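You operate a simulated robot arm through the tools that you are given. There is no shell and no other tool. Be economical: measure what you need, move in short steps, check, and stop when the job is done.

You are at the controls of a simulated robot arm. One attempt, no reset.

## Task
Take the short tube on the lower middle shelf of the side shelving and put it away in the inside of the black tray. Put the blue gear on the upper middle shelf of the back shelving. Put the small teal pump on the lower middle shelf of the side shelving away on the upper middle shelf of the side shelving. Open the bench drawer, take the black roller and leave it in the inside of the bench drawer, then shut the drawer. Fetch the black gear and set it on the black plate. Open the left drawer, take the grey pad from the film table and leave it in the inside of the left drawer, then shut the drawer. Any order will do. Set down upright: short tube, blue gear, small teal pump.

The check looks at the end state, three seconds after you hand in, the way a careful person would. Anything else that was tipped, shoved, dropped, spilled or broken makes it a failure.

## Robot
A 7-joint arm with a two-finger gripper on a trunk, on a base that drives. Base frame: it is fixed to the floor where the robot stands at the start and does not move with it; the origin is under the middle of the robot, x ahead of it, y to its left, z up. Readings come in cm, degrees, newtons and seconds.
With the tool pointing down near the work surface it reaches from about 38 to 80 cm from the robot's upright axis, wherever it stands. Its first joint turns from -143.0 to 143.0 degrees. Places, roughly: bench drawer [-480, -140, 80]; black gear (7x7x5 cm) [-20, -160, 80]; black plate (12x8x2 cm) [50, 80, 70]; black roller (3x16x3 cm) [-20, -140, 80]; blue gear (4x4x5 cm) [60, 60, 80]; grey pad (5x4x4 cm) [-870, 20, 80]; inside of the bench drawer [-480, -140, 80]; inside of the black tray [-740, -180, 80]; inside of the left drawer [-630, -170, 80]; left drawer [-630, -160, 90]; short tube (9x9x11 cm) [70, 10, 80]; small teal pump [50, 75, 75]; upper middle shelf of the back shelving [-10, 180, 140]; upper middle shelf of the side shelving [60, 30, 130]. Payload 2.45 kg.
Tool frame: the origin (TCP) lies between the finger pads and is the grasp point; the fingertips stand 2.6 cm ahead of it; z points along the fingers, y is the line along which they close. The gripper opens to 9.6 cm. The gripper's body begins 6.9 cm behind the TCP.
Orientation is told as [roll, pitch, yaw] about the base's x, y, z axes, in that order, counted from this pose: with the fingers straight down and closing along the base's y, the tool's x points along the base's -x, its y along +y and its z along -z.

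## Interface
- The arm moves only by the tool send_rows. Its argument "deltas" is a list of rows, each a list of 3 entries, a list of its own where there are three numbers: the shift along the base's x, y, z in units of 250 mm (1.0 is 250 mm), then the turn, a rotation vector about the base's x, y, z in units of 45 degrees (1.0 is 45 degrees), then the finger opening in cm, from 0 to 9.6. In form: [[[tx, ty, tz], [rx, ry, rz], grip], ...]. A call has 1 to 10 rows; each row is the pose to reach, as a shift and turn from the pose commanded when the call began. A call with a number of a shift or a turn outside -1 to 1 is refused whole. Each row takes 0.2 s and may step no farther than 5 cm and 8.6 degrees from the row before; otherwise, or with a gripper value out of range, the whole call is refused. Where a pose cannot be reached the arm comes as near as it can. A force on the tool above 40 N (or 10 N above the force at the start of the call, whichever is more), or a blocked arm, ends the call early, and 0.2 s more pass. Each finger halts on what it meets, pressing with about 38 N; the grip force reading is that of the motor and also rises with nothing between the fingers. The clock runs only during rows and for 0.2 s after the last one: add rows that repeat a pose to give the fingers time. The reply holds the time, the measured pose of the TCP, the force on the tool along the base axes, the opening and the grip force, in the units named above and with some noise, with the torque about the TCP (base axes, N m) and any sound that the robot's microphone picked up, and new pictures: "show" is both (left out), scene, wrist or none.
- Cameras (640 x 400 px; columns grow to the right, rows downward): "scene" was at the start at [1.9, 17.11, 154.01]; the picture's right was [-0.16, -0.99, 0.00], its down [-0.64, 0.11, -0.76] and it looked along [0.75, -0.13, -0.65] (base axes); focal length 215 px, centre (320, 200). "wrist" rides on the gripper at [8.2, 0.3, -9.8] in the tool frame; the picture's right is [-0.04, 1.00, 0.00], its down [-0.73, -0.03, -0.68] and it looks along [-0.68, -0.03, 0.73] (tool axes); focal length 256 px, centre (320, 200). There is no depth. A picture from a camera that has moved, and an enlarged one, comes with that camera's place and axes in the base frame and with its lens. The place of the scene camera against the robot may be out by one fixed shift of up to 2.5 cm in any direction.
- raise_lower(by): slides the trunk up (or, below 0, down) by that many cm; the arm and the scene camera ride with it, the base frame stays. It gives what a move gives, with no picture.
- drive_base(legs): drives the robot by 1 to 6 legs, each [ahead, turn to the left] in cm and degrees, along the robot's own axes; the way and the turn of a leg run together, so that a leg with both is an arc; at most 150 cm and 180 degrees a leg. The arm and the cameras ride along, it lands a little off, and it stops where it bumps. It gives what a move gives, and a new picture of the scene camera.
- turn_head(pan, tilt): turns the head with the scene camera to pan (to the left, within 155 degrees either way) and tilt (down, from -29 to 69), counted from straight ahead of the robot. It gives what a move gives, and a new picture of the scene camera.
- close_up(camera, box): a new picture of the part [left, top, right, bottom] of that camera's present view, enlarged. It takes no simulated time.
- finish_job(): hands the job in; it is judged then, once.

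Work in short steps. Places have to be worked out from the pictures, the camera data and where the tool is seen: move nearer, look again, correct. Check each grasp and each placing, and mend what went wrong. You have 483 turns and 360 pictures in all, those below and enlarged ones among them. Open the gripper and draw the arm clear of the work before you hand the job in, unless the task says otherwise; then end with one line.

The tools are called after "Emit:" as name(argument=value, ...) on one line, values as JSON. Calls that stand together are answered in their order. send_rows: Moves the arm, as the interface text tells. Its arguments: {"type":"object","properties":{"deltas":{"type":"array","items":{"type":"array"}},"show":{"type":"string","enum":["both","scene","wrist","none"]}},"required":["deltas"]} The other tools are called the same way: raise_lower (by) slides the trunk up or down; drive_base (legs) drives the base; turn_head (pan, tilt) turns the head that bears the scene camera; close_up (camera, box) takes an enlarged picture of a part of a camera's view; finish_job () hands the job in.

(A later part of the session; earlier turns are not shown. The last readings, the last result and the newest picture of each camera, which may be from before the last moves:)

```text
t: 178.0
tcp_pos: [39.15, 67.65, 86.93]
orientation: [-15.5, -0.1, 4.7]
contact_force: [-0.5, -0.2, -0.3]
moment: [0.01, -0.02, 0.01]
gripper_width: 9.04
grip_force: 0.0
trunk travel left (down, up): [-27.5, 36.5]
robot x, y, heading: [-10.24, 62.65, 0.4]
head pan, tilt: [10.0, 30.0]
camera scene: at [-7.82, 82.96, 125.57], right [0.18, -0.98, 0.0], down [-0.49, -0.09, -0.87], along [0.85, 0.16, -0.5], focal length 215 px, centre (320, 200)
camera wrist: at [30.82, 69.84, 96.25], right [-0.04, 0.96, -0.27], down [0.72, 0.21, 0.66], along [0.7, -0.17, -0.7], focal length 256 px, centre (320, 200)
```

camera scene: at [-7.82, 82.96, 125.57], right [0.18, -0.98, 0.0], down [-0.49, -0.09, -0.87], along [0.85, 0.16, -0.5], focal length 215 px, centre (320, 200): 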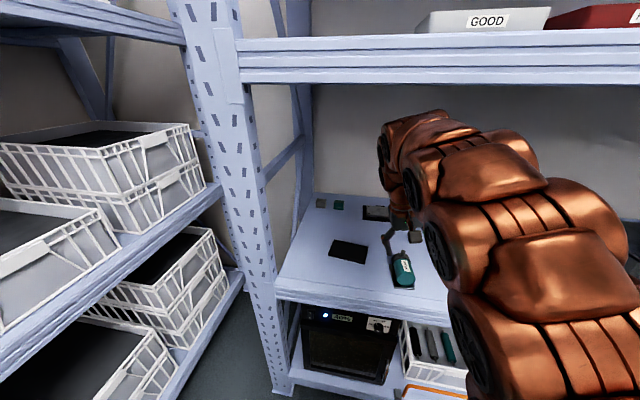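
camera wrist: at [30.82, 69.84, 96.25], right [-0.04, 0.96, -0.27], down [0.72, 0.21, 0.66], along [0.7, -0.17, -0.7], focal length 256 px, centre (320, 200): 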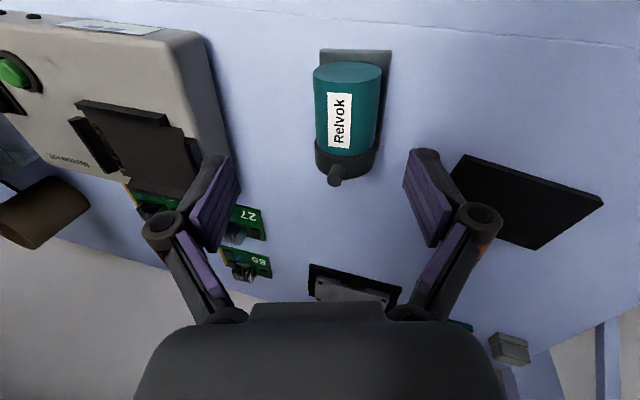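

Pump is upright with its axis along x. Back out and flip the tool (undo roll, yaw 180°, tilt forward).

Emit:
send_rows(deltas=[[[0, 0, 0.12], [0, 0, 0], 9.6]], show="none")

Emit:
drive_base(legs=[[-32, 0]])

Emit:
send_rows(deltas=[[[0, 0, 0], [0.17, 0, 0], 9.6], [[0, 0, 0], [0.34, 0, 0], 9.6], [[0, 0, 0], [0.34, 0, 0.15], 9.6], [[0, 0, 0], [0.34, 0, 0.33], 9.6]], show="none")

```text
t: 178.4
tcp_pos: [39.27, 67.69, 89.77]
orientation: [-15.5, -0.1, 4.8]
contact_force: [0.0, -0.6, -0.5]
moment: [0.03, 0.04, 0.0]
gripper_width: 9.58
grip_force: 0.1
trunk travel left (down, up): [-27.5, 36.5]
robot x, y, heading: [-9.91, 63.01, 0.0]
head pan, tilt: [10.0, 30.0]
```

```text
t: 180.6
tcp_pos: [7.09, 67.61, 89.86]
orientation: [-15.5, -0.1, 4.8]
contact_force: [0.2, -0.5, -0.3]
moment: [-0.01, 0.01, -0.02]
gripper_width: 9.6
grip_force: 0.0
trunk travel left (down, up): [-27.5, 36.5]
robot x, y, heading: [-42.51, 62.71, 0.5]
head pan, tilt: [10.0, 30.0]
camera scene: at [-40.04, 82.77, 125.57], right [0.18, -0.98, 0.0], down [-0.49, -0.09, -0.87], along [0.85, 0.16, -0.5], focal length 215 px, centre (320, 200)
```

scene: 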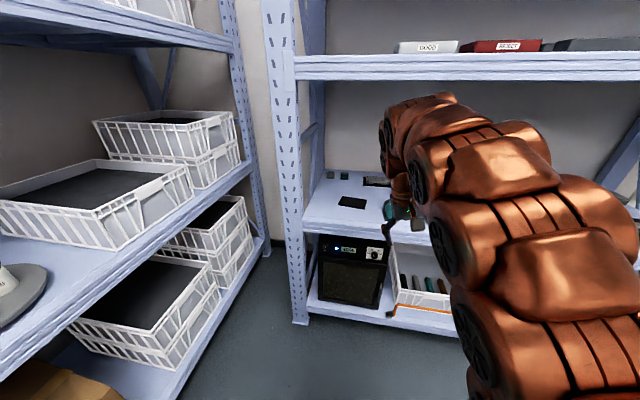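

```text
t: 181.6
tcp_pos: [7.1, 67.53, 89.78]
orientation: [-0.4, -3.3, 19.4]
contact_force: [0.3, 0.7, 1.1]
moment: [0.0, -0.01, 0.02]
gripper_width: 9.6
grip_force: 0.0
trunk travel left (down, up): [-27.5, 36.5]
robot x, y, heading: [-42.31, 62.41, 0.5]
head pan, tilt: [10.0, 30.0]
```

Continue yaw to 180 in steps.

Emit:
send_rows(deltas=[[[0, 0, 0], [0, 0, 0.19], 9.6], [[0, 0, 0], [0, 0, 0.38], 9.6], [[0, 0, 0], [0, 0, 0.57], 9.6], [[0, 0, 0], [0, 0, 0.76], 9.6], [[0, 0, 0], [0, 0, 0.95], 9.6]], show="none")

Emit:
send_rows(deltas=[[[0, 0, 0], [0, 0, 0.19], 9.6], [[0, 0, 0], [0, 0, 0.38], 9.6], [[0, 0, 0], [0, 0, 0.57], 9.6], [[0, 0, 0], [0, 0, 0.76], 9.6], [[0, 0, 0], [0, 0, 0.95], 9.6]], show="none")

Emit:
send_rows(deltas=[[[0, 0, 0], [0, 0, 0.19], 9.6], [[0, 0, 0], [0, 0, 0.38], 9.6], [[0, 0, 0], [0, 0, 0.57], 9.6], [[0, 0, 0], [0, 0, 0.76], 9.6], [[0, 0, 0], [0, 0, 0.95], 9.6]], show="none")

Emit:
send_rows(deltas=[[[0, 0, 0], [0, 0, 0.19], 9.6], [[0, 0, 0], [0, 0, 0.38], 9.6], [[0, 0, 0], [0, 0, 0.57], 9.6], [[0, 0, 0], [0, 0, 0.7], 9.6]], show="none")

```text
t: 182.8
tcp_pos: [7.16, 67.56, 89.84]
orientation: [-0.7, -3.3, 62.1]
contact_force: [0.1, 0.5, -0.1]
moment: [0.0, 0.02, -0.06]
gripper_width: 9.61
grip_force: 0.1
trunk travel left (down, up): [-27.5, 36.5]
robot x, y, heading: [-42.35, 62.81, 0.4]
head pan, tilt: [10.0, 30.0]
```

```text
t: 184.0
tcp_pos: [7.22, 67.59, 89.71]
orientation: [-0.5, -3.4, 104.9]
contact_force: [0.4, 0.1, 0.4]
moment: [-0.04, 0.03, 0.0]
gripper_width: 9.59
grip_force: 0.1
trunk travel left (down, up): [-27.5, 36.5]
robot x, y, heading: [-42.3, 62.62, 0.3]
head pan, tilt: [10.0, 30.0]
```

```text
t: 185.2
tcp_pos: [7.03, 67.55, 89.89]
orientation: [-0.4, -3.3, 147.7]
contact_force: [0.3, -0.4, -0.1]
moment: [0.01, -0.02, 0.01]
gripper_width: 9.61
grip_force: 0.1
trunk travel left (down, up): [-27.5, 36.5]
robot x, y, heading: [-42.54, 62.77, 0.4]
head pan, tilt: [10.0, 30.0]
```

```text
t: 186.2
tcp_pos: [7.13, 67.55, 89.95]
orientation: [-0.5, -3.4, 179.2]
contact_force: [1.0, -0.6, -0.7]
moment: [0.0, -0.01, -0.01]
gripper_width: 9.6
grip_force: 0.0
trunk travel left (down, up): [-27.5, 36.5]
robot x, y, heading: [-42.42, 62.76, 0.5]
head pan, tilt: [10.0, 30.0]
```

Now tilt forward ~62° while extending 10 cm.

Emit:
send_rows(deltas=[[[0.08, 0, 0], [0, -0.18, 0], 9.6], [[0.16, 0, 0], [0, -0.36, 0], 9.6], [[0.24, 0, 0], [0, -0.54, 0], 9.6], [[0.32, 0, 0], [0, -0.72, 0], 9.6], [[0.4, 0, 0], [0, -0.9, 0], 9.6]], show="none")

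Emit:
send_rows(deltas=[[[0.04, 0, 0], [0, -0.18, 0], 9.6], [[0.08, 0, 0], [0, -0.36, 0], 9.6], [[0.08, 0, 0], [0, -0.53, 0], 9.6]], show="both")

```text
t: 187.4
tcp_pos: [17.11, 67.5, 89.92]
orientation: [-1.4, 37.3, 178.9]
contact_force: [1.2, -0.4, -0.2]
moment: [-0.03, 0.0, -0.02]
gripper_width: 9.59
grip_force: 0.0
trunk travel left (down, up): [-27.5, 36.5]
robot x, y, heading: [-42.28, 62.51, 0.3]
head pan, tilt: [10.0, 30.0]
```

```text
t: 188.2
tcp_pos: [19.01, 67.52, 89.75]
orientation: [-2.5, 61.1, 177.9]
contact_force: [-0.8, 0.6, -0.3]
moment: [-0.02, 0.0, -0.04]
gripper_width: 9.59
grip_force: 0.0
trunk travel left (down, up): [-27.5, 36.5]
robot x, y, heading: [-42.07, 62.98, 0.3]
head pan, tilt: [10.0, 30.0]
camera scene: at [-40.04, 82.75, 125.57], right [0.18, -0.98, 0.0], down [-0.49, -0.09, -0.87], along [0.85, 0.16, -0.5], focal length 215 px, centre (320, 200)
camera wrist: at [14.32, 66.92, 101.74], right [-0.02, -1.0, -0.06], down [-0.95, 0.04, -0.31], along [0.32, 0.05, -0.95], focal length 256 px, centre (320, 200)
```

scene: 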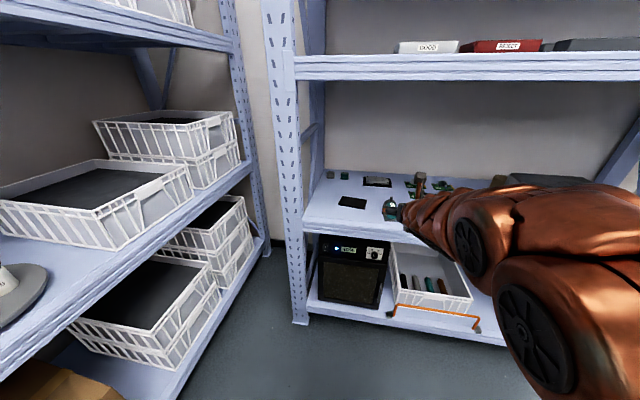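
wrist: 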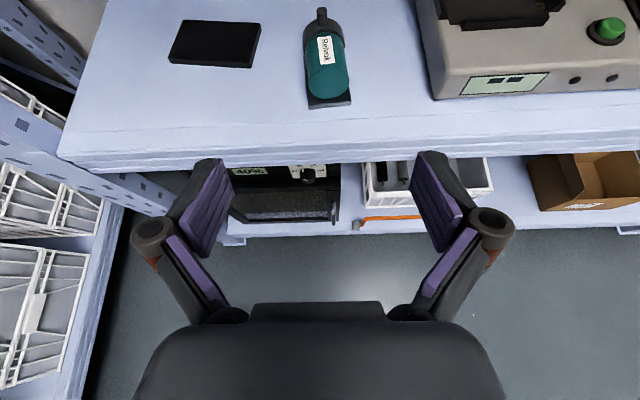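

Good view: pump center ≈(39.5,67.2). Drive ahead 18 and recheck.

Emit:
drive_base(legs=[[18, 0]])

Emit:
close_up(camera="wrist", box=[0, 0, 640, 400])

```text
t: 189.7
tcp_pos: [36.9, 67.79, 89.91]
orientation: [-2.4, 61.1, 178.0]
contact_force: [-0.2, -0.4, -0.6]
moment: [0.01, 0.0, 0.0]
gripper_width: 9.6
grip_force: 0.0
trunk travel left (down, up): [-27.5, 36.5]
robot x, y, heading: [-24.61, 62.76, 0.1]
head pan, tilt: [10.0, 30.0]
camera scene: at [-22.21, 82.89, 125.57], right [0.18, -0.98, 0.0], down [-0.49, -0.09, -0.87], along [0.85, 0.16, -0.5], focal length 215 px, centre (320, 200)
```

scene: 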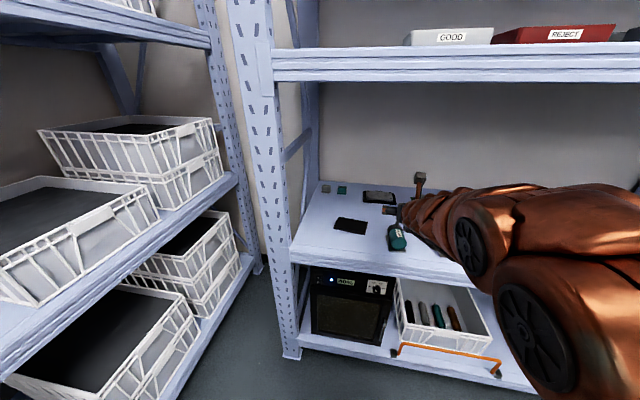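

```text
1.00 times, centred on (320, 200) of wrist (not enlarged: the box is as wide or as high as the picture)
camera zoom: at [32.2, 67.1, 101.74], right [-0.02, -1.0, -0.06], down [-0.95, 0.03, -0.31], along [0.31, 0.05, -0.95], focal length 256 px, centre (320, 200)
```

zoom: 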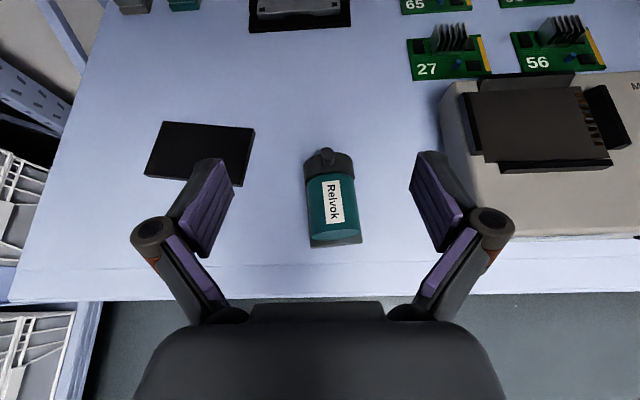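

Pump teal section spans x 36–41 at y 67.1, yaw ~4°. Align yaw, move over and descend.

Emit:
send_rows(deltas=[[[0.04, -0.02, 0], [0, 0, 0.13], 9], [[0.084, -0.026, -0.1], [0, 0, 0.13], 8.5], [[0.084, -0.026, -0.25], [0, 0, 0.13], 8.5]], show="wrist")

```text
t: 190.5
tcp_pos: [38.8, 66.93, 83.66]
orientation: [-2.5, 61.1, -176.3]
contact_force: [1.1, 0.4, 0.9]
moment: [0.03, -0.01, 0.05]
gripper_width: 8.47
grip_force: 0.0
trunk travel left (down, up): [-27.5, 36.5]
robot x, y, heading: [-24.62, 62.46, 0.1]
head pan, tilt: [10.0, 30.0]
camera wrist: at [34.25, 65.91, 95.63], right [0.08, -0.99, -0.06], down [-0.95, -0.06, -0.31], along [0.31, 0.08, -0.95], focal length 256 px, centre (320, 200)
```

wrist: 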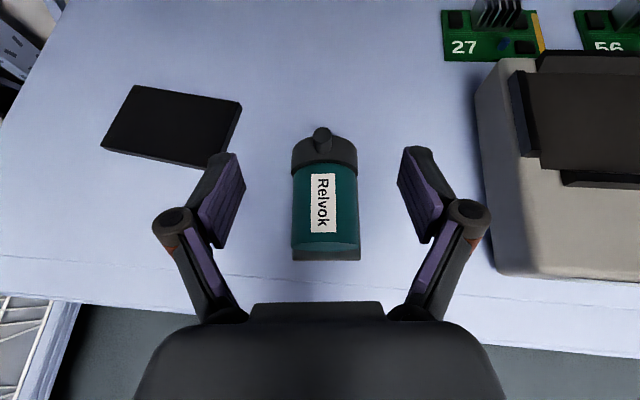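

Aligned. Descend to z 79.2 and close.

Emit:
send_rows(deltas=[[[0, 0, -0.1], [0, 0, 0], 8.5], [[0, 0, -0.178], [0, 0, 0], 8.5], [[0, 0, -0.178], [0, 0, 0], 6.5], [[0, 0, -0.178], [0, 0, 0], 5], [[0, 0, -0.178], [0, 0, 0], 3], [[0, 0, -0.178], [0, 0, 0], 2], [[0, 0, -0.178], [0, 0, 0], 2]], show="both")

```text
t: 192.1
tcp_pos: [38.85, 67.12, 79.39]
orientation: [-2.4, 60.9, -176.1]
contact_force: [0.2, -1.1, 1.3]
moment: [0.06, 0.0, -0.04]
gripper_width: 4.7
grip_force: 37.9
trunk travel left (down, up): [-27.5, 36.5]
robot x, y, heading: [-24.64, 62.83, 0.6]
head pan, tilt: [10.0, 30.0]
camera scene: at [-22.21, 82.88, 125.57], right [0.18, -0.98, 0.0], down [-0.49, -0.09, -0.87], along [0.85, 0.16, -0.5], focal length 215 px, centre (320, 200)
camera wrist: at [34.24, 66.05, 91.19], right [0.08, -0.99, -0.06], down [-0.95, -0.06, -0.31], along [0.31, 0.08, -0.95], focal length 256 px, centre (320, 200)
```

scene: 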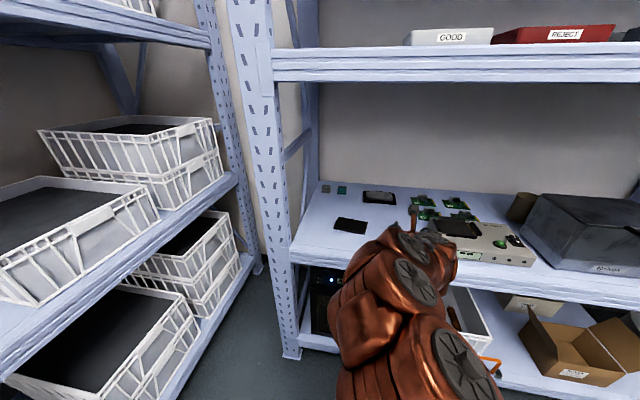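
wrist: 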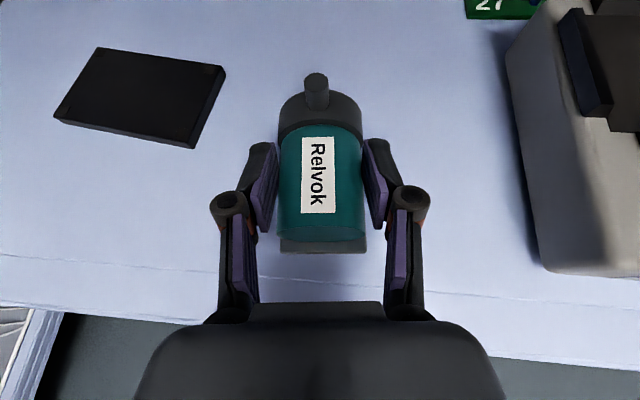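

Gripped. Lift 7 cm and check level.

Emit:
send_rows(deltas=[[[0, 0, 0.12], [0, 0, 0], 2], [[0, 0, 0.28], [0, 0, 0], 2], [[0, 0, 0.28], [0, 0, 0], 2]], show="wrist")

```text
t: 192.9
tcp_pos: [39.11, 67.21, 86.33]
orientation: [-2.4, 61.0, -176.1]
contact_force: [1.3, -0.2, -4.9]
moment: [-0.01, 0.11, 0.0]
gripper_width: 4.7
grip_force: 38.3
trunk travel left (down, up): [-27.5, 36.5]
robot x, y, heading: [-24.64, 63.14, 0.6]
head pan, tilt: [10.0, 30.0]
camera wrist: at [34.5, 66.21, 98.16], right [0.08, -0.99, -0.05], down [-0.95, -0.06, -0.31], along [0.31, 0.08, -0.95], focal length 256 px, centre (320, 200)
```

wrist: 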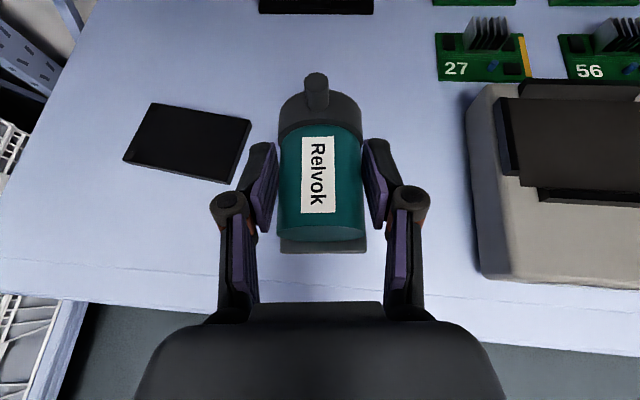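

Solid. Back out 30 cm, raise the trunk fully, then move the arm up and +y.

Emit:
drive_base(legs=[[-32, 0]])

Emit:
raise_lower(by=36.5)

Emit:
send_rows(deltas=[[[0, 0.1, 0.14], [0, 0, 0], 2], [[0, 0.2, 0.28], [0, 0, 0], 2], [[0, 0.3, 0.42], [0, 0, 0], 2], [[0, 0.4, 0.56], [0, 0, 0], 2], [[0, 0.5, 0.7], [0, 0, 0], 2], [[0, 0.65, 0.76], [0, 0, 0], 2], [[0, 0.8, 0.8], [0, 0, 0], 2]], show="both")

```text
t: 194.7
tcp_pos: [14.75, 67.25, 86.26]
orientation: [-2.3, 61.1, -176.0]
contact_force: [0.0, -0.3, -5.2]
moment: [0.01, 0.09, -0.02]
gripper_width: 4.72
grip_force: 37.9
trunk travel left (down, up): [-27.5, 36.5]
robot x, y, heading: [-49.13, 62.78, 0.4]
head pan, tilt: [10.0, 30.0]
stopped in leg 1: the robot was blocked; the commanded pose is now the measured one
camera scene: at [-46.57, 82.76, 125.57], right [0.18, -0.98, 0.0], down [-0.49, -0.09, -0.87], along [0.85, 0.16, -0.5], focal length 215 px, centre (320, 200)
```

scene: 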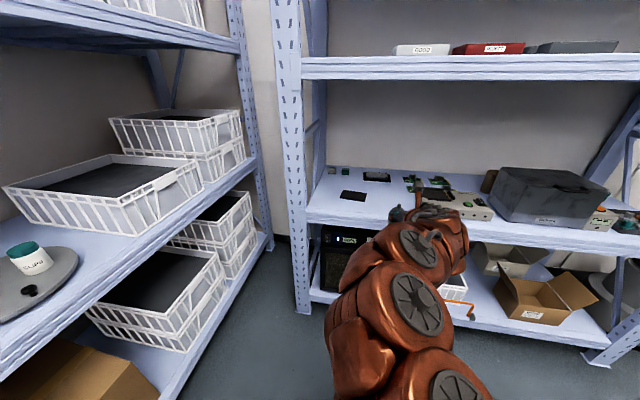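

```text
t: 198.3
tcp_pos: [14.84, 67.05, 122.71]
orientation: [-2.3, 61.1, -176.1]
contact_force: [0.8, 0.9, -4.9]
moment: [0.02, 0.09, -0.03]
gripper_width: 4.69
grip_force: 37.9
trunk travel left (down, up): [-64.0, 0.0]
robot x, y, heading: [-48.72, 62.74, 0.4]
head pan, tilt: [10.0, 30.0]
```

```text
t: 199.9
tcp_pos: [14.74, 87.23, 142.61]
orientation: [-2.4, 61.1, -176.1]
contact_force: [0.0, -0.9, -3.9]
moment: [0.0, 0.12, 0.02]
gripper_width: 4.7
grip_force: 37.9
trunk travel left (down, up): [-64.0, 0.0]
robot x, y, heading: [-48.85, 62.74, 0.5]
head pan, tilt: [10.0, 30.0]
camera scene: at [-46.57, 82.77, 162.06], right [0.18, -0.98, 0.0], down [-0.49, -0.09, -0.87], along [0.85, 0.16, -0.5], focal length 215 px, centre (320, 200)
camera wrist: at [10.08, 86.17, 154.48], right [0.08, -0.99, -0.05], down [-0.95, -0.06, -0.31], along [0.31, 0.08, -0.95], focal length 256 px, centre (320, 200)
```

scene: 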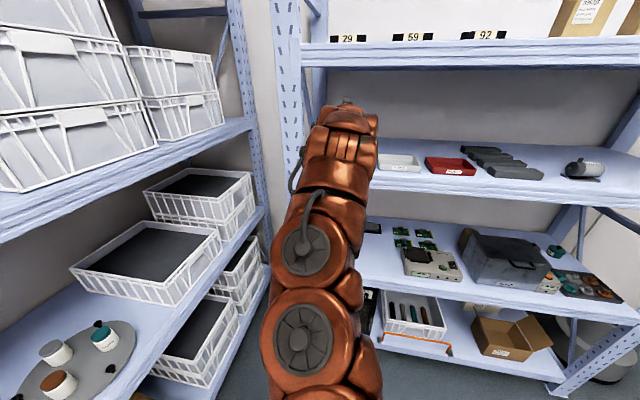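
wrist: 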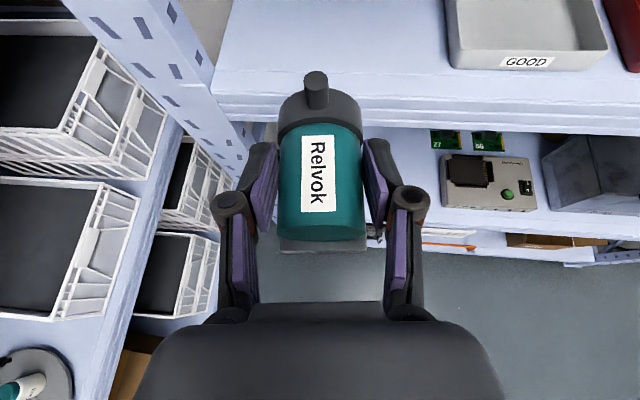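

The reverse bumped something behind at x≈-49 (table); I'll avoid that. Here the pump is aligned with the free spot; drive ahead 26.

Emit:
drive_base(legs=[[20, 0]])

Emit:
close_up(camera="wrist", box=[0, 0, 640, 400])

```text
t: 201.5
tcp_pos: [35.16, 87.09, 142.54]
orientation: [-2.4, 61.1, -176.3]
contact_force: [-0.4, -0.2, -3.8]
moment: [-0.05, 0.11, 0.0]
gripper_width: 4.71
grip_force: 38.3
trunk travel left (down, up): [-64.0, 0.0]
robot x, y, heading: [-28.35, 62.79, 0.2]
head pan, tilt: [10.0, 30.0]
camera scene: at [-26.17, 82.89, 162.07], right [0.18, -0.98, 0.0], down [-0.49, -0.09, -0.87], along [0.85, 0.15, -0.5], focal length 215 px, centre (320, 200)
```

scene: 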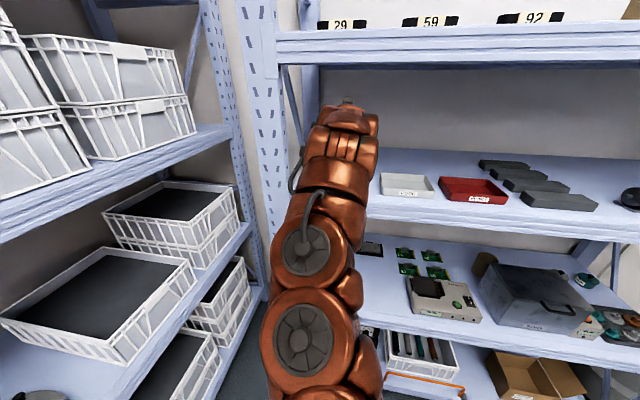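

```text
1.00 times, centred on (320, 200) of wrist (not enlarged: the box is as wide or as high as the picture)
camera zoom: at [30.45, 86.08, 154.53], right [0.08, -1.0, -0.06], down [-0.95, -0.06, -0.31], along [0.31, 0.08, -0.95], focal length 256 px, centre (320, 200)
```

zoom: 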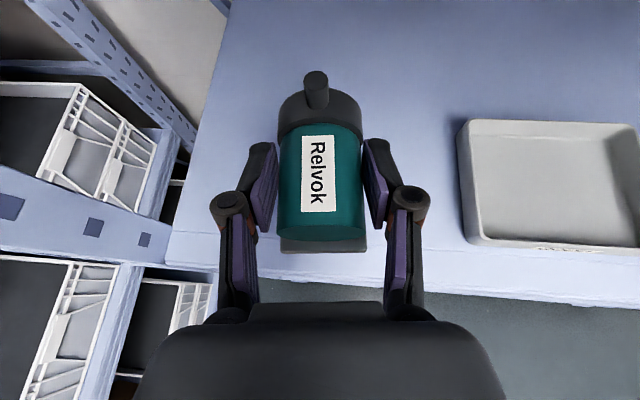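

Drive 8 more, then lower.

Emit:
drive_base(legs=[[8, 0]])

Emit:
send_rows(deltas=[[[0, 0, -0.1], [0, 0, 0], 2], [[0, 0, -0.2], [0, 0, 0], 2], [[0, 0, -0.2], [0, 0, 0], 2]], show="wrist")

```text
t: 202.6
tcp_pos: [43.3, 87.18, 142.65]
orientation: [-2.4, 61.1, -176.1]
contact_force: [-1.0, 0.9, -4.3]
moment: [0.0, 0.06, -0.03]
gripper_width: 4.73
grip_force: 38.2
trunk travel left (down, up): [-64.0, 0.0]
robot x, y, heading: [-20.54, 62.96, 0.3]
head pan, tilt: [10.0, 30.0]
camera scene: at [-18.04, 82.92, 162.07], right [0.18, -0.98, 0.0], down [-0.49, -0.09, -0.87], along [0.85, 0.15, -0.5], focal length 215 px, centre (320, 200)
```

scene: 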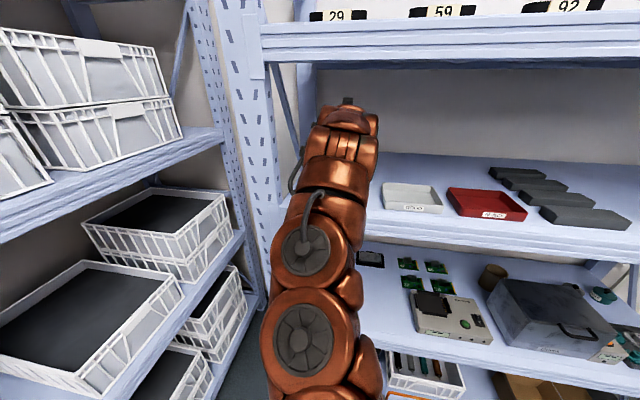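

```text
t: 203.3
tcp_pos: [43.18, 87.25, 137.55]
orientation: [-2.3, 61.1, -176.1]
contact_force: [-1.5, 0.6, -4.6]
moment: [-0.01, 0.09, -0.04]
gripper_width: 4.7
grip_force: 38.0
trunk travel left (down, up): [-64.0, 0.0]
robot x, y, heading: [-20.24, 62.72, 0.6]
head pan, tilt: [10.0, 30.0]
camera wrist: at [38.48, 86.24, 149.45], right [0.08, -1.0, -0.05], down [-0.95, -0.06, -0.31], along [0.31, 0.08, -0.95], focal length 256 px, centre (320, 200)
```

wrist: 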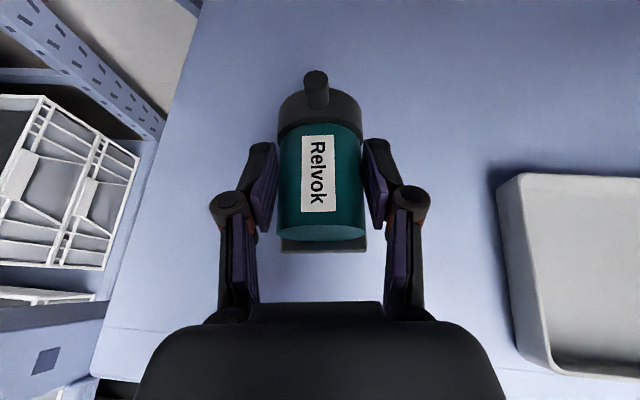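

Creep down to contact.

Emit:
send_rows(deltas=[[[0, 0, -0.02], [0, 0, 0], 2], [[0, 0, -0.04], [0, 0, 0], 2], [[0, 0, -0.06], [0, 0, 0], 2], [[0, 0, -0.08], [0, 0, 0], 2], [[0, 0, -0.1], [0, 0, 0], 2], [[0, 0, -0.12], [0, 0, 0], 2]], show="wrist")

```text
t: 204.8
tcp_pos: [43.23, 87.22, 135.13]
orientation: [-2.7, 61.6, -176.6]
contact_force: [10.6, 2.2, 32.1]
moment: [0.18, -0.82, -0.15]
gripper_width: 4.73
grip_force: 37.9
trunk travel left (down, up): [-64.0, 0.0]
robot x, y, heading: [-20.27, 62.83, 0.2]
head pan, tilt: [10.0, 30.0]
camera wrist: at [38.47, 86.18, 146.96], right [0.08, -0.99, -0.06], down [-0.94, -0.06, -0.32], along [0.32, 0.08, -0.94], focal length 256 px, centre (320, 200)
```

wrist: 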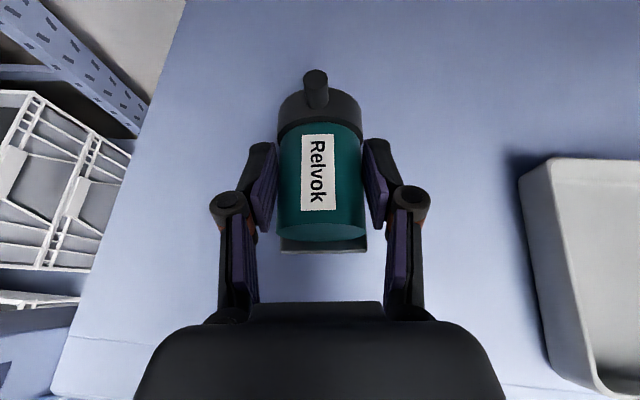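

Contact. Relieve a little, open, raise, and check.

Emit:
send_rows(deltas=[[[0, 0, 0.012], [0, 0, 0], 2], [[0, 0, 0.012], [0, 0, 0], 5], [[0, 0, 0.012], [0, 0, 0], 7], [[0, 0, 0.012], [0, 0, 0], 8.5], [[0, 0, 0.1], [0, 0, 0], 8.5], [[0, 0, 0.26], [0, 0, 0], 8.5]], show="wrist")

```text
t: 206.2
tcp_pos: [43.07, 87.38, 141.06]
orientation: [-2.3, 61.0, -176.2]
contact_force: [0.4, -0.7, 0.8]
moment: [-0.01, -0.03, -0.04]
gripper_width: 8.48
grip_force: 0.1
trunk travel left (down, up): [-64.0, 0.0]
robot x, y, heading: [-20.36, 62.55, 0.3]
head pan, tilt: [10.0, 30.0]
camera wrist: at [38.55, 86.25, 152.93], right [0.08, -0.99, -0.05], down [-0.95, -0.06, -0.31], along [0.31, 0.08, -0.95], focal length 256 px, centre (320, 200)
```

wrist: 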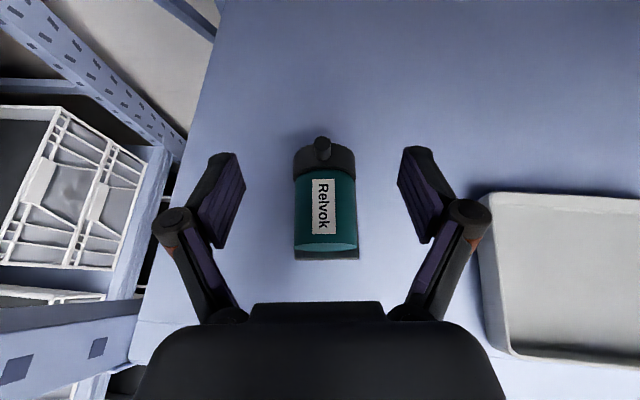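

Pump is upright on the upper middle shelf. Back out, tuck the arm, lower the trunk, and head for the bench with the black gear.

Emit:
drive_base(legs=[[-22, 0]])

Emit:
send_rows(deltas=[[[-0.1, -0.12, -0.05], [0, 0, 0], 8.5], [[-0.2, -0.24, -0.1], [0, 0, 0], 8.5], [[-0.3, -0.36, -0.15], [0, 0, 0], 8.5], [[-0.4, -0.48, -0.2], [0, 0, 0], 8.5], [[-0.5, -0.6, -0.25], [0, 0, 0], 8.5], [[-0.6, -0.72, -0.3], [0, 0, 0], 8.5]], show="scene")

```text
t: 207.8
tcp_pos: [21.32, 87.25, 141.08]
orientation: [-2.5, 61.1, -176.0]
contact_force: [0.9, 0.8, 0.5]
moment: [-0.02, -0.01, -0.01]
gripper_width: 8.51
grip_force: 0.1
trunk travel left (down, up): [-64.0, 0.0]
robot x, y, heading: [-42.07, 62.62, 0.2]
head pan, tilt: [10.0, 30.0]
camera scene: at [-39.83, 82.8, 162.07], right [0.18, -0.98, 0.0], down [-0.49, -0.09, -0.87], along [0.85, 0.16, -0.5], focal length 215 px, centre (320, 200)
```

scene: 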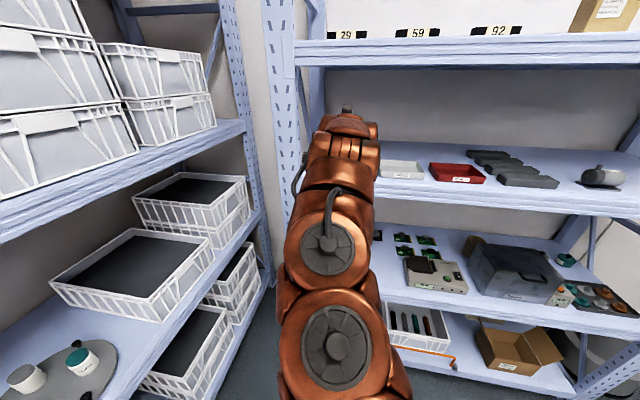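

```text
t: 209.0
tcp_pos: [13.04, 64.19, 129.68]
orientation: [-1.9, 54.6, 173.9]
contact_force: [0.5, 0.4, 0.3]
moment: [-0.03, 0.01, 0.01]
gripper_width: 8.47
grip_force: 0.0
trunk travel left (down, up): [-64.0, 0.0]
robot x, y, heading: [-42.26, 62.72, 0.3]
head pan, tilt: [10.0, 30.0]
stopped in row 5: the arm was blocked; the commanded pose is now the measured one
camera scene: at [-39.83, 82.87, 162.06], right [0.18, -0.98, 0.0], down [-0.49, -0.09, -0.87], along [0.85, 0.16, -0.5], focal length 215 px, centre (320, 200)
```

scene: 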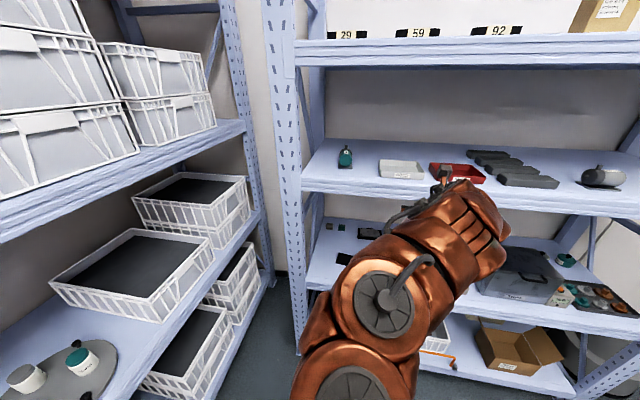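

Pump confirmed standing. Turn right 90° and drive toward the bench.

Emit:
drive_base(legs=[[0, -90], [100, 0]])

Emit:
turn_head(pan=0, tilt=35)

```text
t: 218.1
tcp_pos: [-44.21, -92.93, 130.0]
orientation: [-1.9, 54.7, 82.4]
contact_force: [-0.2, -0.2, 0.1]
moment: [0.01, -0.03, -0.01]
gripper_width: 8.47
grip_force: 0.0
trunk travel left (down, up): [-64.0, 0.0]
robot x, y, heading: [-44.06, -37.5, -90.7]
head pan, tilt: [10.0, 30.0]
camera scene: at [-25.96, -41.63, 162.07], right [-0.99, -0.16, 0.0], down [-0.08, 0.49, -0.87], along [0.14, -0.86, -0.5], focal length 215 px, centre (320, 200)
```

scene: 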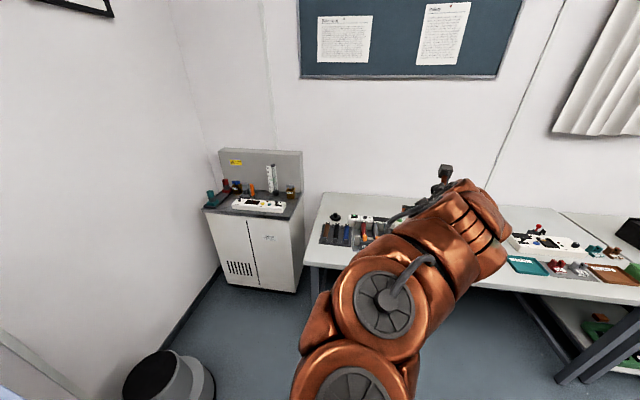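

```text
t: 218.8
tcp_pos: [-44.32, -92.87, 129.83]
orientation: [-2.0, 54.5, 82.2]
contact_force: [-0.5, -0.1, 0.4]
moment: [0.0, 0.02, 0.02]
gripper_width: 8.48
grip_force: 0.1
trunk travel left (down, up): [-64.0, 0.0]
robot x, y, heading: [-44.44, -37.8, -91.0]
head pan, tilt: [0.0, 35.0]
camera scene: at [-27.53, -41.51, 161.29], right [-1.0, 0.01, 0.0], down [0.01, 0.57, -0.82], along [-0.01, -0.82, -0.57], focal length 215 px, centre (320, 200)
```

scene: 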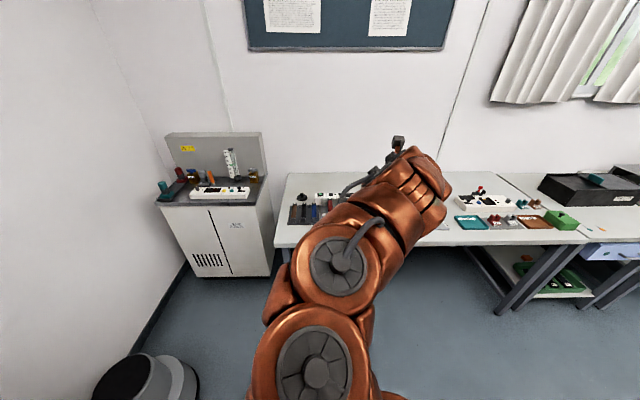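

Emit:
close_up(camera="scene", box=[260, 160, 400, 248])

Emit:
close_up(camera="wrist", box=[0, 0, 640, 400])

```text
4.55 times, centred on (330, 204) of scene
camera zoom: at [-27.53, -41.51, 161.29], right [-1.0, 0.01, 0.0], down [0.01, 0.57, -0.82], along [-0.01, -0.82, -0.57], focal length 977 px, centre (274, 182)
```

zoom: 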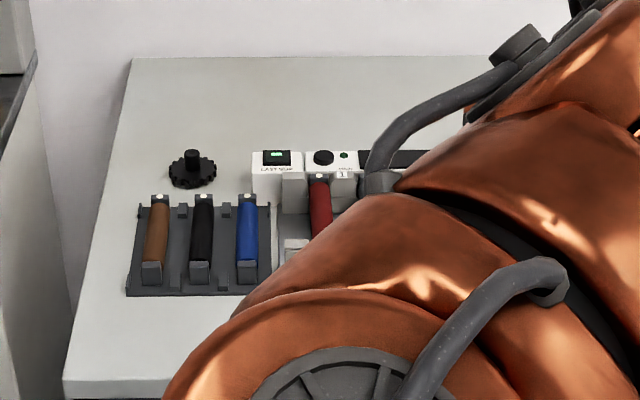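

```text
1.00 times, centred on (320, 200) of wrist (not enlarged: the box is as wide or as high as the picture)
camera zoom: at [-44.59, -89.59, 142.11], right [-0.99, 0.13, -0.05], down [0.14, 0.97, -0.2], along [0.02, -0.21, -0.98], focal length 256 px, centre (320, 200)
```

zoom: 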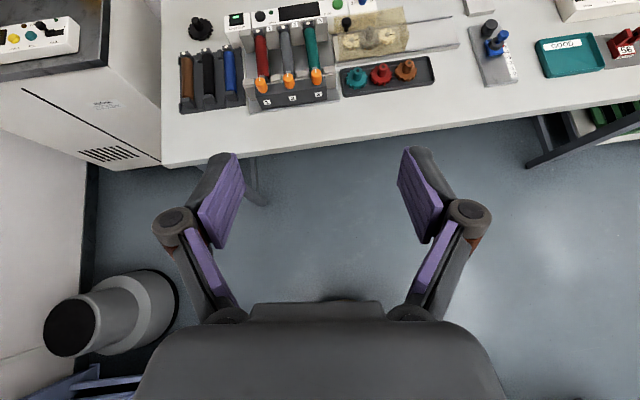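

Wrist view: black gear at about (-15,-160), black roller in a cradle rack in front of it. Approach: shift the robot to x≈-24, y≈-67.

Emit:
drive_base(legs=[[0, 36], [35, 0], [0, -35]])

Emit:
raise_lower(by=-30)

Emit:
send_rows(deltas=[[[0, -0.05, 0], [0.17, 0, 0], 8.5], [[0, -0.1, 0], [0.33, 0, 0], 8.5]], show="both")

```text
t: 224.5
tcp_pos: [-22.49, -122.57, 129.83]
orientation: [-3.0, 54.5, 82.7]
contact_force: [0.3, -0.6, -1.2]
moment: [0.0, 0.01, -0.02]
gripper_width: 8.47
grip_force: 0.2
trunk travel left (down, up): [-64.0, 0.0]
robot x, y, heading: [-23.61, -67.24, -90.1]
head pan, tilt: [0.0, 35.0]
camera scene: at [-6.88, -70.74, 161.29], right [-1.0, 0.0, 0.0], down [0.0, 0.57, -0.82], along [0.0, -0.82, -0.57], focal length 215 px, centre (320, 200)
```

scene: 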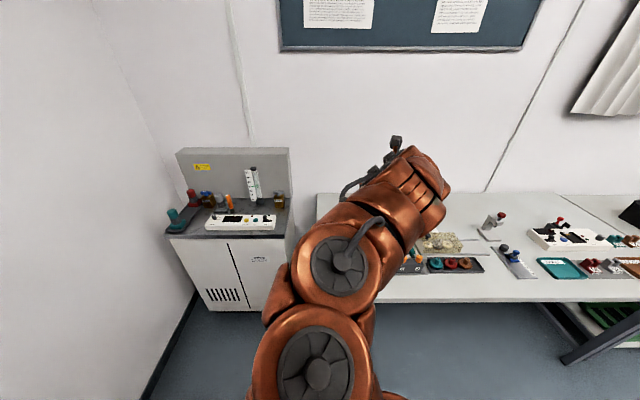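

```text
t: 227.5
tcp_pos: [-22.42, -122.49, 99.79]
orientation: [-3.1, 54.4, 82.8]
contact_force: [0.0, 0.2, -0.5]
moment: [0.01, 0.01, -0.03]
gripper_width: 8.5
grip_force: 0.0
trunk travel left (down, up): [-34.0, 30.0]
robot x, y, heading: [-23.62, -67.23, -90.0]
head pan, tilt: [0.0, 35.0]
```

```text
t: 228.1
tcp_pos: [-22.33, -124.97, 99.73]
orientation: [-0.8, 39.7, 84.6]
contact_force: [0.5, -0.2, 0.1]
moment: [0.0, 0.02, 0.0]
gripper_width: 8.49
grip_force: 0.0
trunk travel left (down, up): [-34.0, 30.0]
robot x, y, heading: [-23.5, -67.18, -90.1]
head pan, tilt: [0.0, 35.0]
camera scene: at [-6.87, -70.71, 131.29], right [-1.0, 0.0, 0.0], down [0.0, 0.57, -0.82], along [0.0, -0.82, -0.57], focal length 215 px, centre (320, 200)
camera wrist: at [-22.81, -124.94, 112.57], right [-0.99, 0.12, -0.03], down [0.12, 0.99, 0.05], along [0.04, 0.05, -1.0], focal length 256 px, centre (320, 200)
```

scene: 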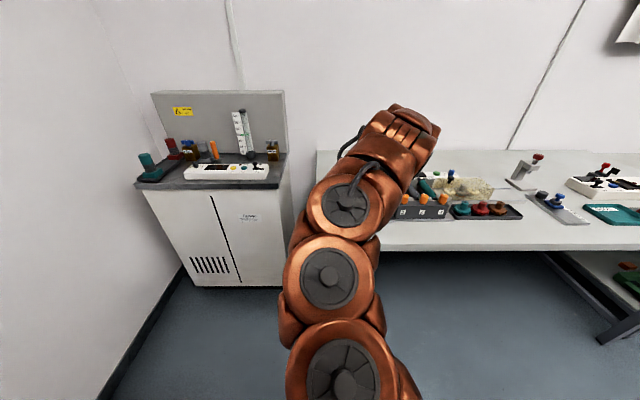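
wrist: 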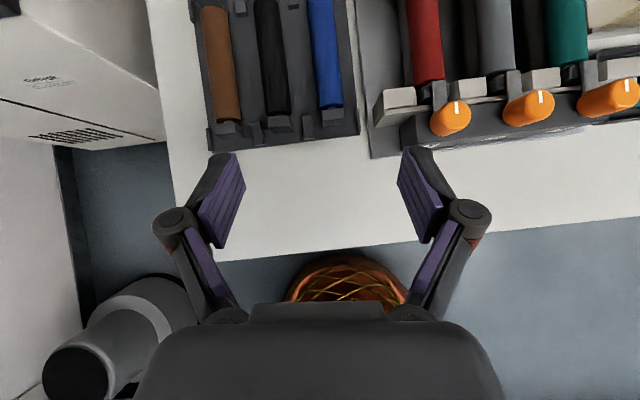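

Drive ahead 18 at this height.

Emit:
drive_base(legs=[[18, 0]])

Emit:
send_rows(deltas=[[[0.1, -0.15, 0], [0, 0, 0], 7], [[0.2, -0.3, 0], [0, 0, 0], 6]], show="wrist")

```text
t: 229.6
tcp_pos: [-22.57, -143.37, 99.77]
orientation: [-0.7, 39.8, 84.5]
contact_force: [1.0, 0.0, -0.5]
moment: [-0.01, -0.01, -0.02]
gripper_width: 8.51
grip_force: 0.0
trunk travel left (down, up): [-34.0, 30.0]
robot x, y, heading: [-23.86, -85.56, -90.0]
head pan, tilt: [0.0, 35.0]
camera scene: at [-6.95, -89.18, 131.29], right [-1.0, 0.0, 0.0], down [0.0, 0.57, -0.82], along [0.0, -0.82, -0.57], focal length 215 px, centre (320, 200)
```

scene: 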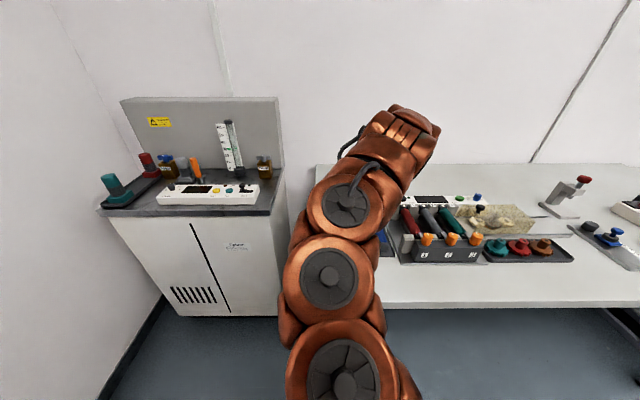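

```text
t: 230.2
tcp_pos: [-17.35, -150.8, 99.61]
orientation: [-0.7, 39.7, 84.6]
contact_force: [1.3, 0.1, -0.5]
moment: [0.01, 0.03, 0.02]
gripper_width: 5.99
grip_force: 0.1
trunk travel left (down, up): [-34.0, 30.0]
robot x, y, heading: [-23.77, -85.18, -90.5]
head pan, tilt: [0.0, 35.0]
camera wrist: at [-17.93, -150.86, 112.36], right [-0.99, 0.12, -0.03], down [0.12, 0.99, 0.05], along [0.04, 0.05, -1.0], focal length 256 px, centre (320, 200)
```

wrist: 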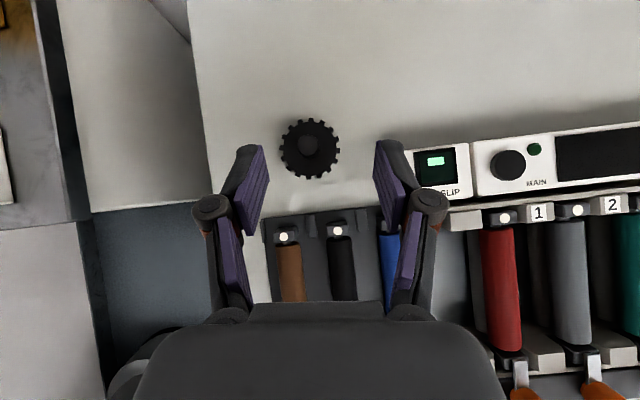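

Gear near (-16.3,-155.5). Move above and lower to z≈93 for a second view.

Emit:
send_rows(deltas=[[[0.04, -0.16, -0.05], [0, 0, 0], 6], [[0.04, -0.16, -0.24], [0, 0, 0], 6], [[0.04, -0.16, -0.24], [0, 0, 0], 6]], show="wrist")

```text
t: 231.0
tcp_pos: [-16.38, -154.83, 93.68]
orientation: [-0.7, 39.7, 84.5]
contact_force: [0.8, 0.0, 0.3]
moment: [0.02, 0.01, -0.03]
gripper_width: 6.0
grip_force: 0.0
trunk travel left (down, up): [-34.0, 30.0]
robot x, y, heading: [-23.67, -85.67, -90.2]
head pan, tilt: [0.0, 35.0]
camera wrist: at [-16.96, -154.82, 106.43], right [-0.99, 0.12, -0.03], down [0.12, 0.99, 0.05], along [0.04, 0.05, -1.0], focal length 256 px, centre (320, 200)
```

wrist: 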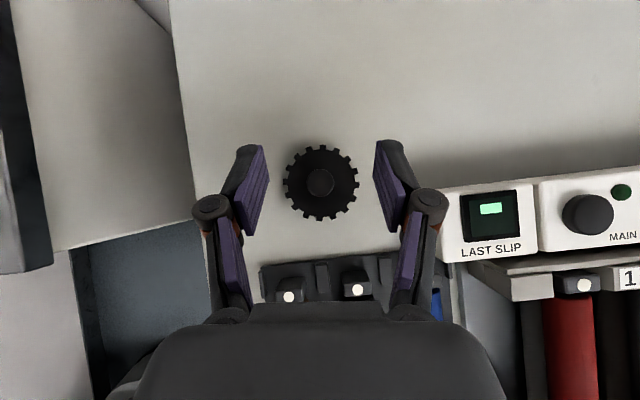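

Centred. Descend to z≈86 and close on the hub.

Emit:
send_rows(deltas=[[[0.004, 0, -0.15], [0, 0, 0], 6], [[0.004, 0, -0.3], [0, 0, 0], 6], [[0.004, 0, -0.31], [0, 0, 0], 4], [[0.004, 0, -0.31], [0, 0, 0], 2], [[0.004, 0, -0.31], [0, 0, 0], 0], [[0.004, 0, -0.31], [0, 0, 0], 0], [[0.004, 0, -0.31], [0, 0, 0], 0]], show="wrist")

```text
t: 232.6
tcp_pos: [-16.28, -154.78, 86.09]
orientation: [-0.8, 39.8, 84.6]
contact_force: [0.6, -4.2, 23.6]
moment: [-0.19, -0.06, 0.01]
gripper_width: 5.9
grip_force: 38.1
trunk travel left (down, up): [-34.0, 30.0]
robot x, y, heading: [-23.7, -85.58, -90.4]
head pan, tilt: [0.0, 35.0]
camera wrist: at [-16.81, -154.72, 98.93], right [-0.99, 0.12, -0.04], down [0.12, 0.99, 0.05], along [0.04, 0.05, -1.0], focal length 256 px, centre (320, 200)
```

wrist: 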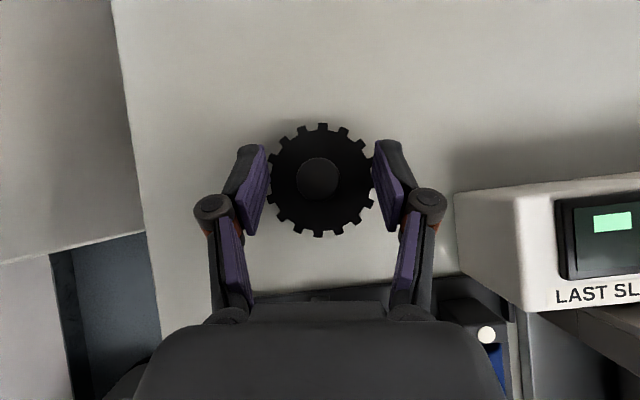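

Tips are catching the flange rim. Open, rise 1.6 cm, close again.

Emit:
send_rows(deltas=[[[0, 0, 0], [0, 0, 0], 7], [[0, 0, 0.064], [0, 0, 0], 7], [[0, 0, 0.064], [0, 0, 0], 5], [[0, 0, 0.064], [0, 0, 0], 3], [[0, 0, 0.064], [0, 0, 0], 1], [[0, 0, 0.064], [0, 0, 0], 0], [[0, 0, 0.064], [0, 0, 0], 0]], show="wrist")

```text
t: 234.2
tcp_pos: [-16.4, -154.82, 87.55]
orientation: [-0.6, 39.7, 84.6]
contact_force: [-0.6, -0.4, 0.4]
moment: [0.0, 0.02, 0.01]
gripper_width: 2.03
grip_force: 38.2
trunk travel left (down, up): [-34.0, 30.0]
robot x, y, heading: [-23.52, -85.73, -90.1]
head pan, tilt: [0.0, 35.0]
camera wrist: at [-16.79, -154.8, 100.34], right [-0.99, 0.12, -0.04], down [0.12, 0.99, 0.05], along [0.04, 0.05, -1.0], focal length 256 px, centre (320, 200)
```

wrist: 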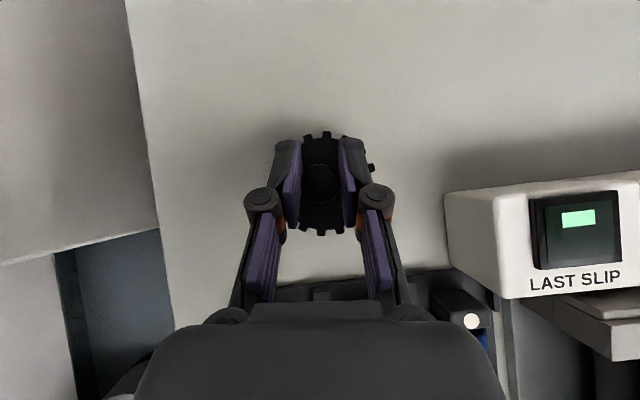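

Hub gripped. Lift 9 cm and verify.

Emit:
send_rows(deltas=[[[0, 0, 0.12], [0, 0, 0], 0], [[0, 0, 0.28], [0, 0, 0], 0], [[0, 0, 0.4], [0, 0, 0], 0]], show="wrist")

```text
t: 235.0
tcp_pos: [-16.3, -154.6, 97.6]
orientation: [-0.7, 39.6, 84.5]
contact_force: [-0.8, -1.3, -1.5]
moment: [0.0, 0.01, 0.01]
gripper_width: 2.04
grip_force: 38.2
trunk travel left (down, up): [-34.0, 30.0]
robot x, y, heading: [-23.93, -85.64, -90.1]
head pan, tilt: [0.0, 35.0]
camera wrist: at [-16.9, -154.64, 110.35], right [-0.99, 0.12, -0.04], down [0.12, 0.99, 0.06], along [0.04, 0.05, -1.0], focal length 256 px, centre (320, 200)
```

wrist: 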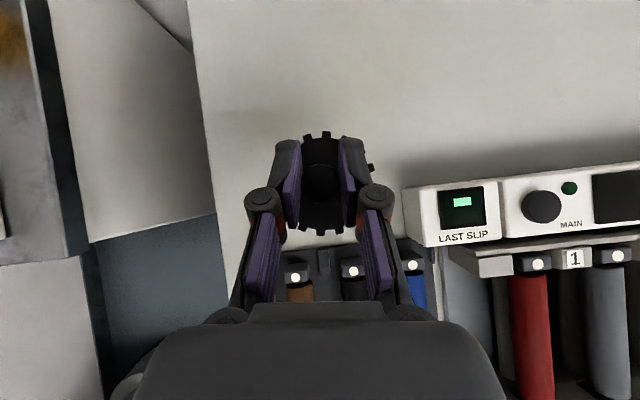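

Gear in hand. Retract, reverse from the bench, and swing around at a safe height via the open floor.

Emit:
send_rows(deltas=[[[-0.05, 0.14, 0.08], [0, 0, 0], 0], [[-0.1, 0.28, 0.16], [0, 0, 0], 0], [[-0.15, 0.42, 0.2], [0, 0, 0], 0], [[-0.2, 0.56, 0.2], [0, 0, 0], 0]], show="none")

Emit:
raise_lower(by=14)

Emit:
drive_base(legs=[[-35, 0], [0, -90], [18, 0], [0, -90]])

```text
t: 236.0
tcp_pos: [-21.48, -140.91, 102.51]
orientation: [-0.6, 39.7, 84.5]
contact_force: [0.7, 0.0, -0.7]
moment: [0.01, 0.04, 0.01]
gripper_width: 2.03
grip_force: 38.0
trunk travel left (down, up): [-34.0, 30.0]
robot x, y, heading: [-23.36, -85.8, -90.3]
head pan, tilt: [0.0, 35.0]
```

```text
t: 237.7
tcp_pos: [-21.47, -140.93, 116.43]
orientation: [-0.8, 39.6, 84.4]
contact_force: [-0.1, -0.3, 0.0]
moment: [-0.01, 0.04, 0.02]
gripper_width: 1.99
grip_force: 37.9
trunk travel left (down, up): [-48.0, 16.0]
robot x, y, heading: [-23.51, -85.55, -90.1]
head pan, tilt: [0.0, 35.0]
```

```text
t: 248.8
tcp_pos: [-41.23, 5.55, 116.48]
orientation: [-0.7, 39.7, -98.2]
contact_force: [0.6, -0.4, -0.1]
moment: [-0.03, -0.02, 0.01]
gripper_width: 2.02
grip_force: 38.0
trunk travel left (down, up): [-48.0, 16.0]
robot x, y, heading: [-41.68, -49.55, 87.0]
head pan, tilt: [0.0, 35.0]
camera scene: at [-61.02, -44.85, 145.29], right [1.0, -0.05, 0.0], down [-0.03, -0.57, -0.82], along [0.04, 0.82, -0.57], focal length 215 px, centre (320, 200)
```

scene: 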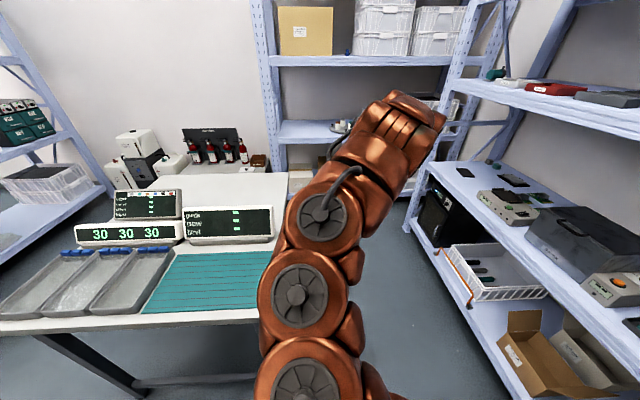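

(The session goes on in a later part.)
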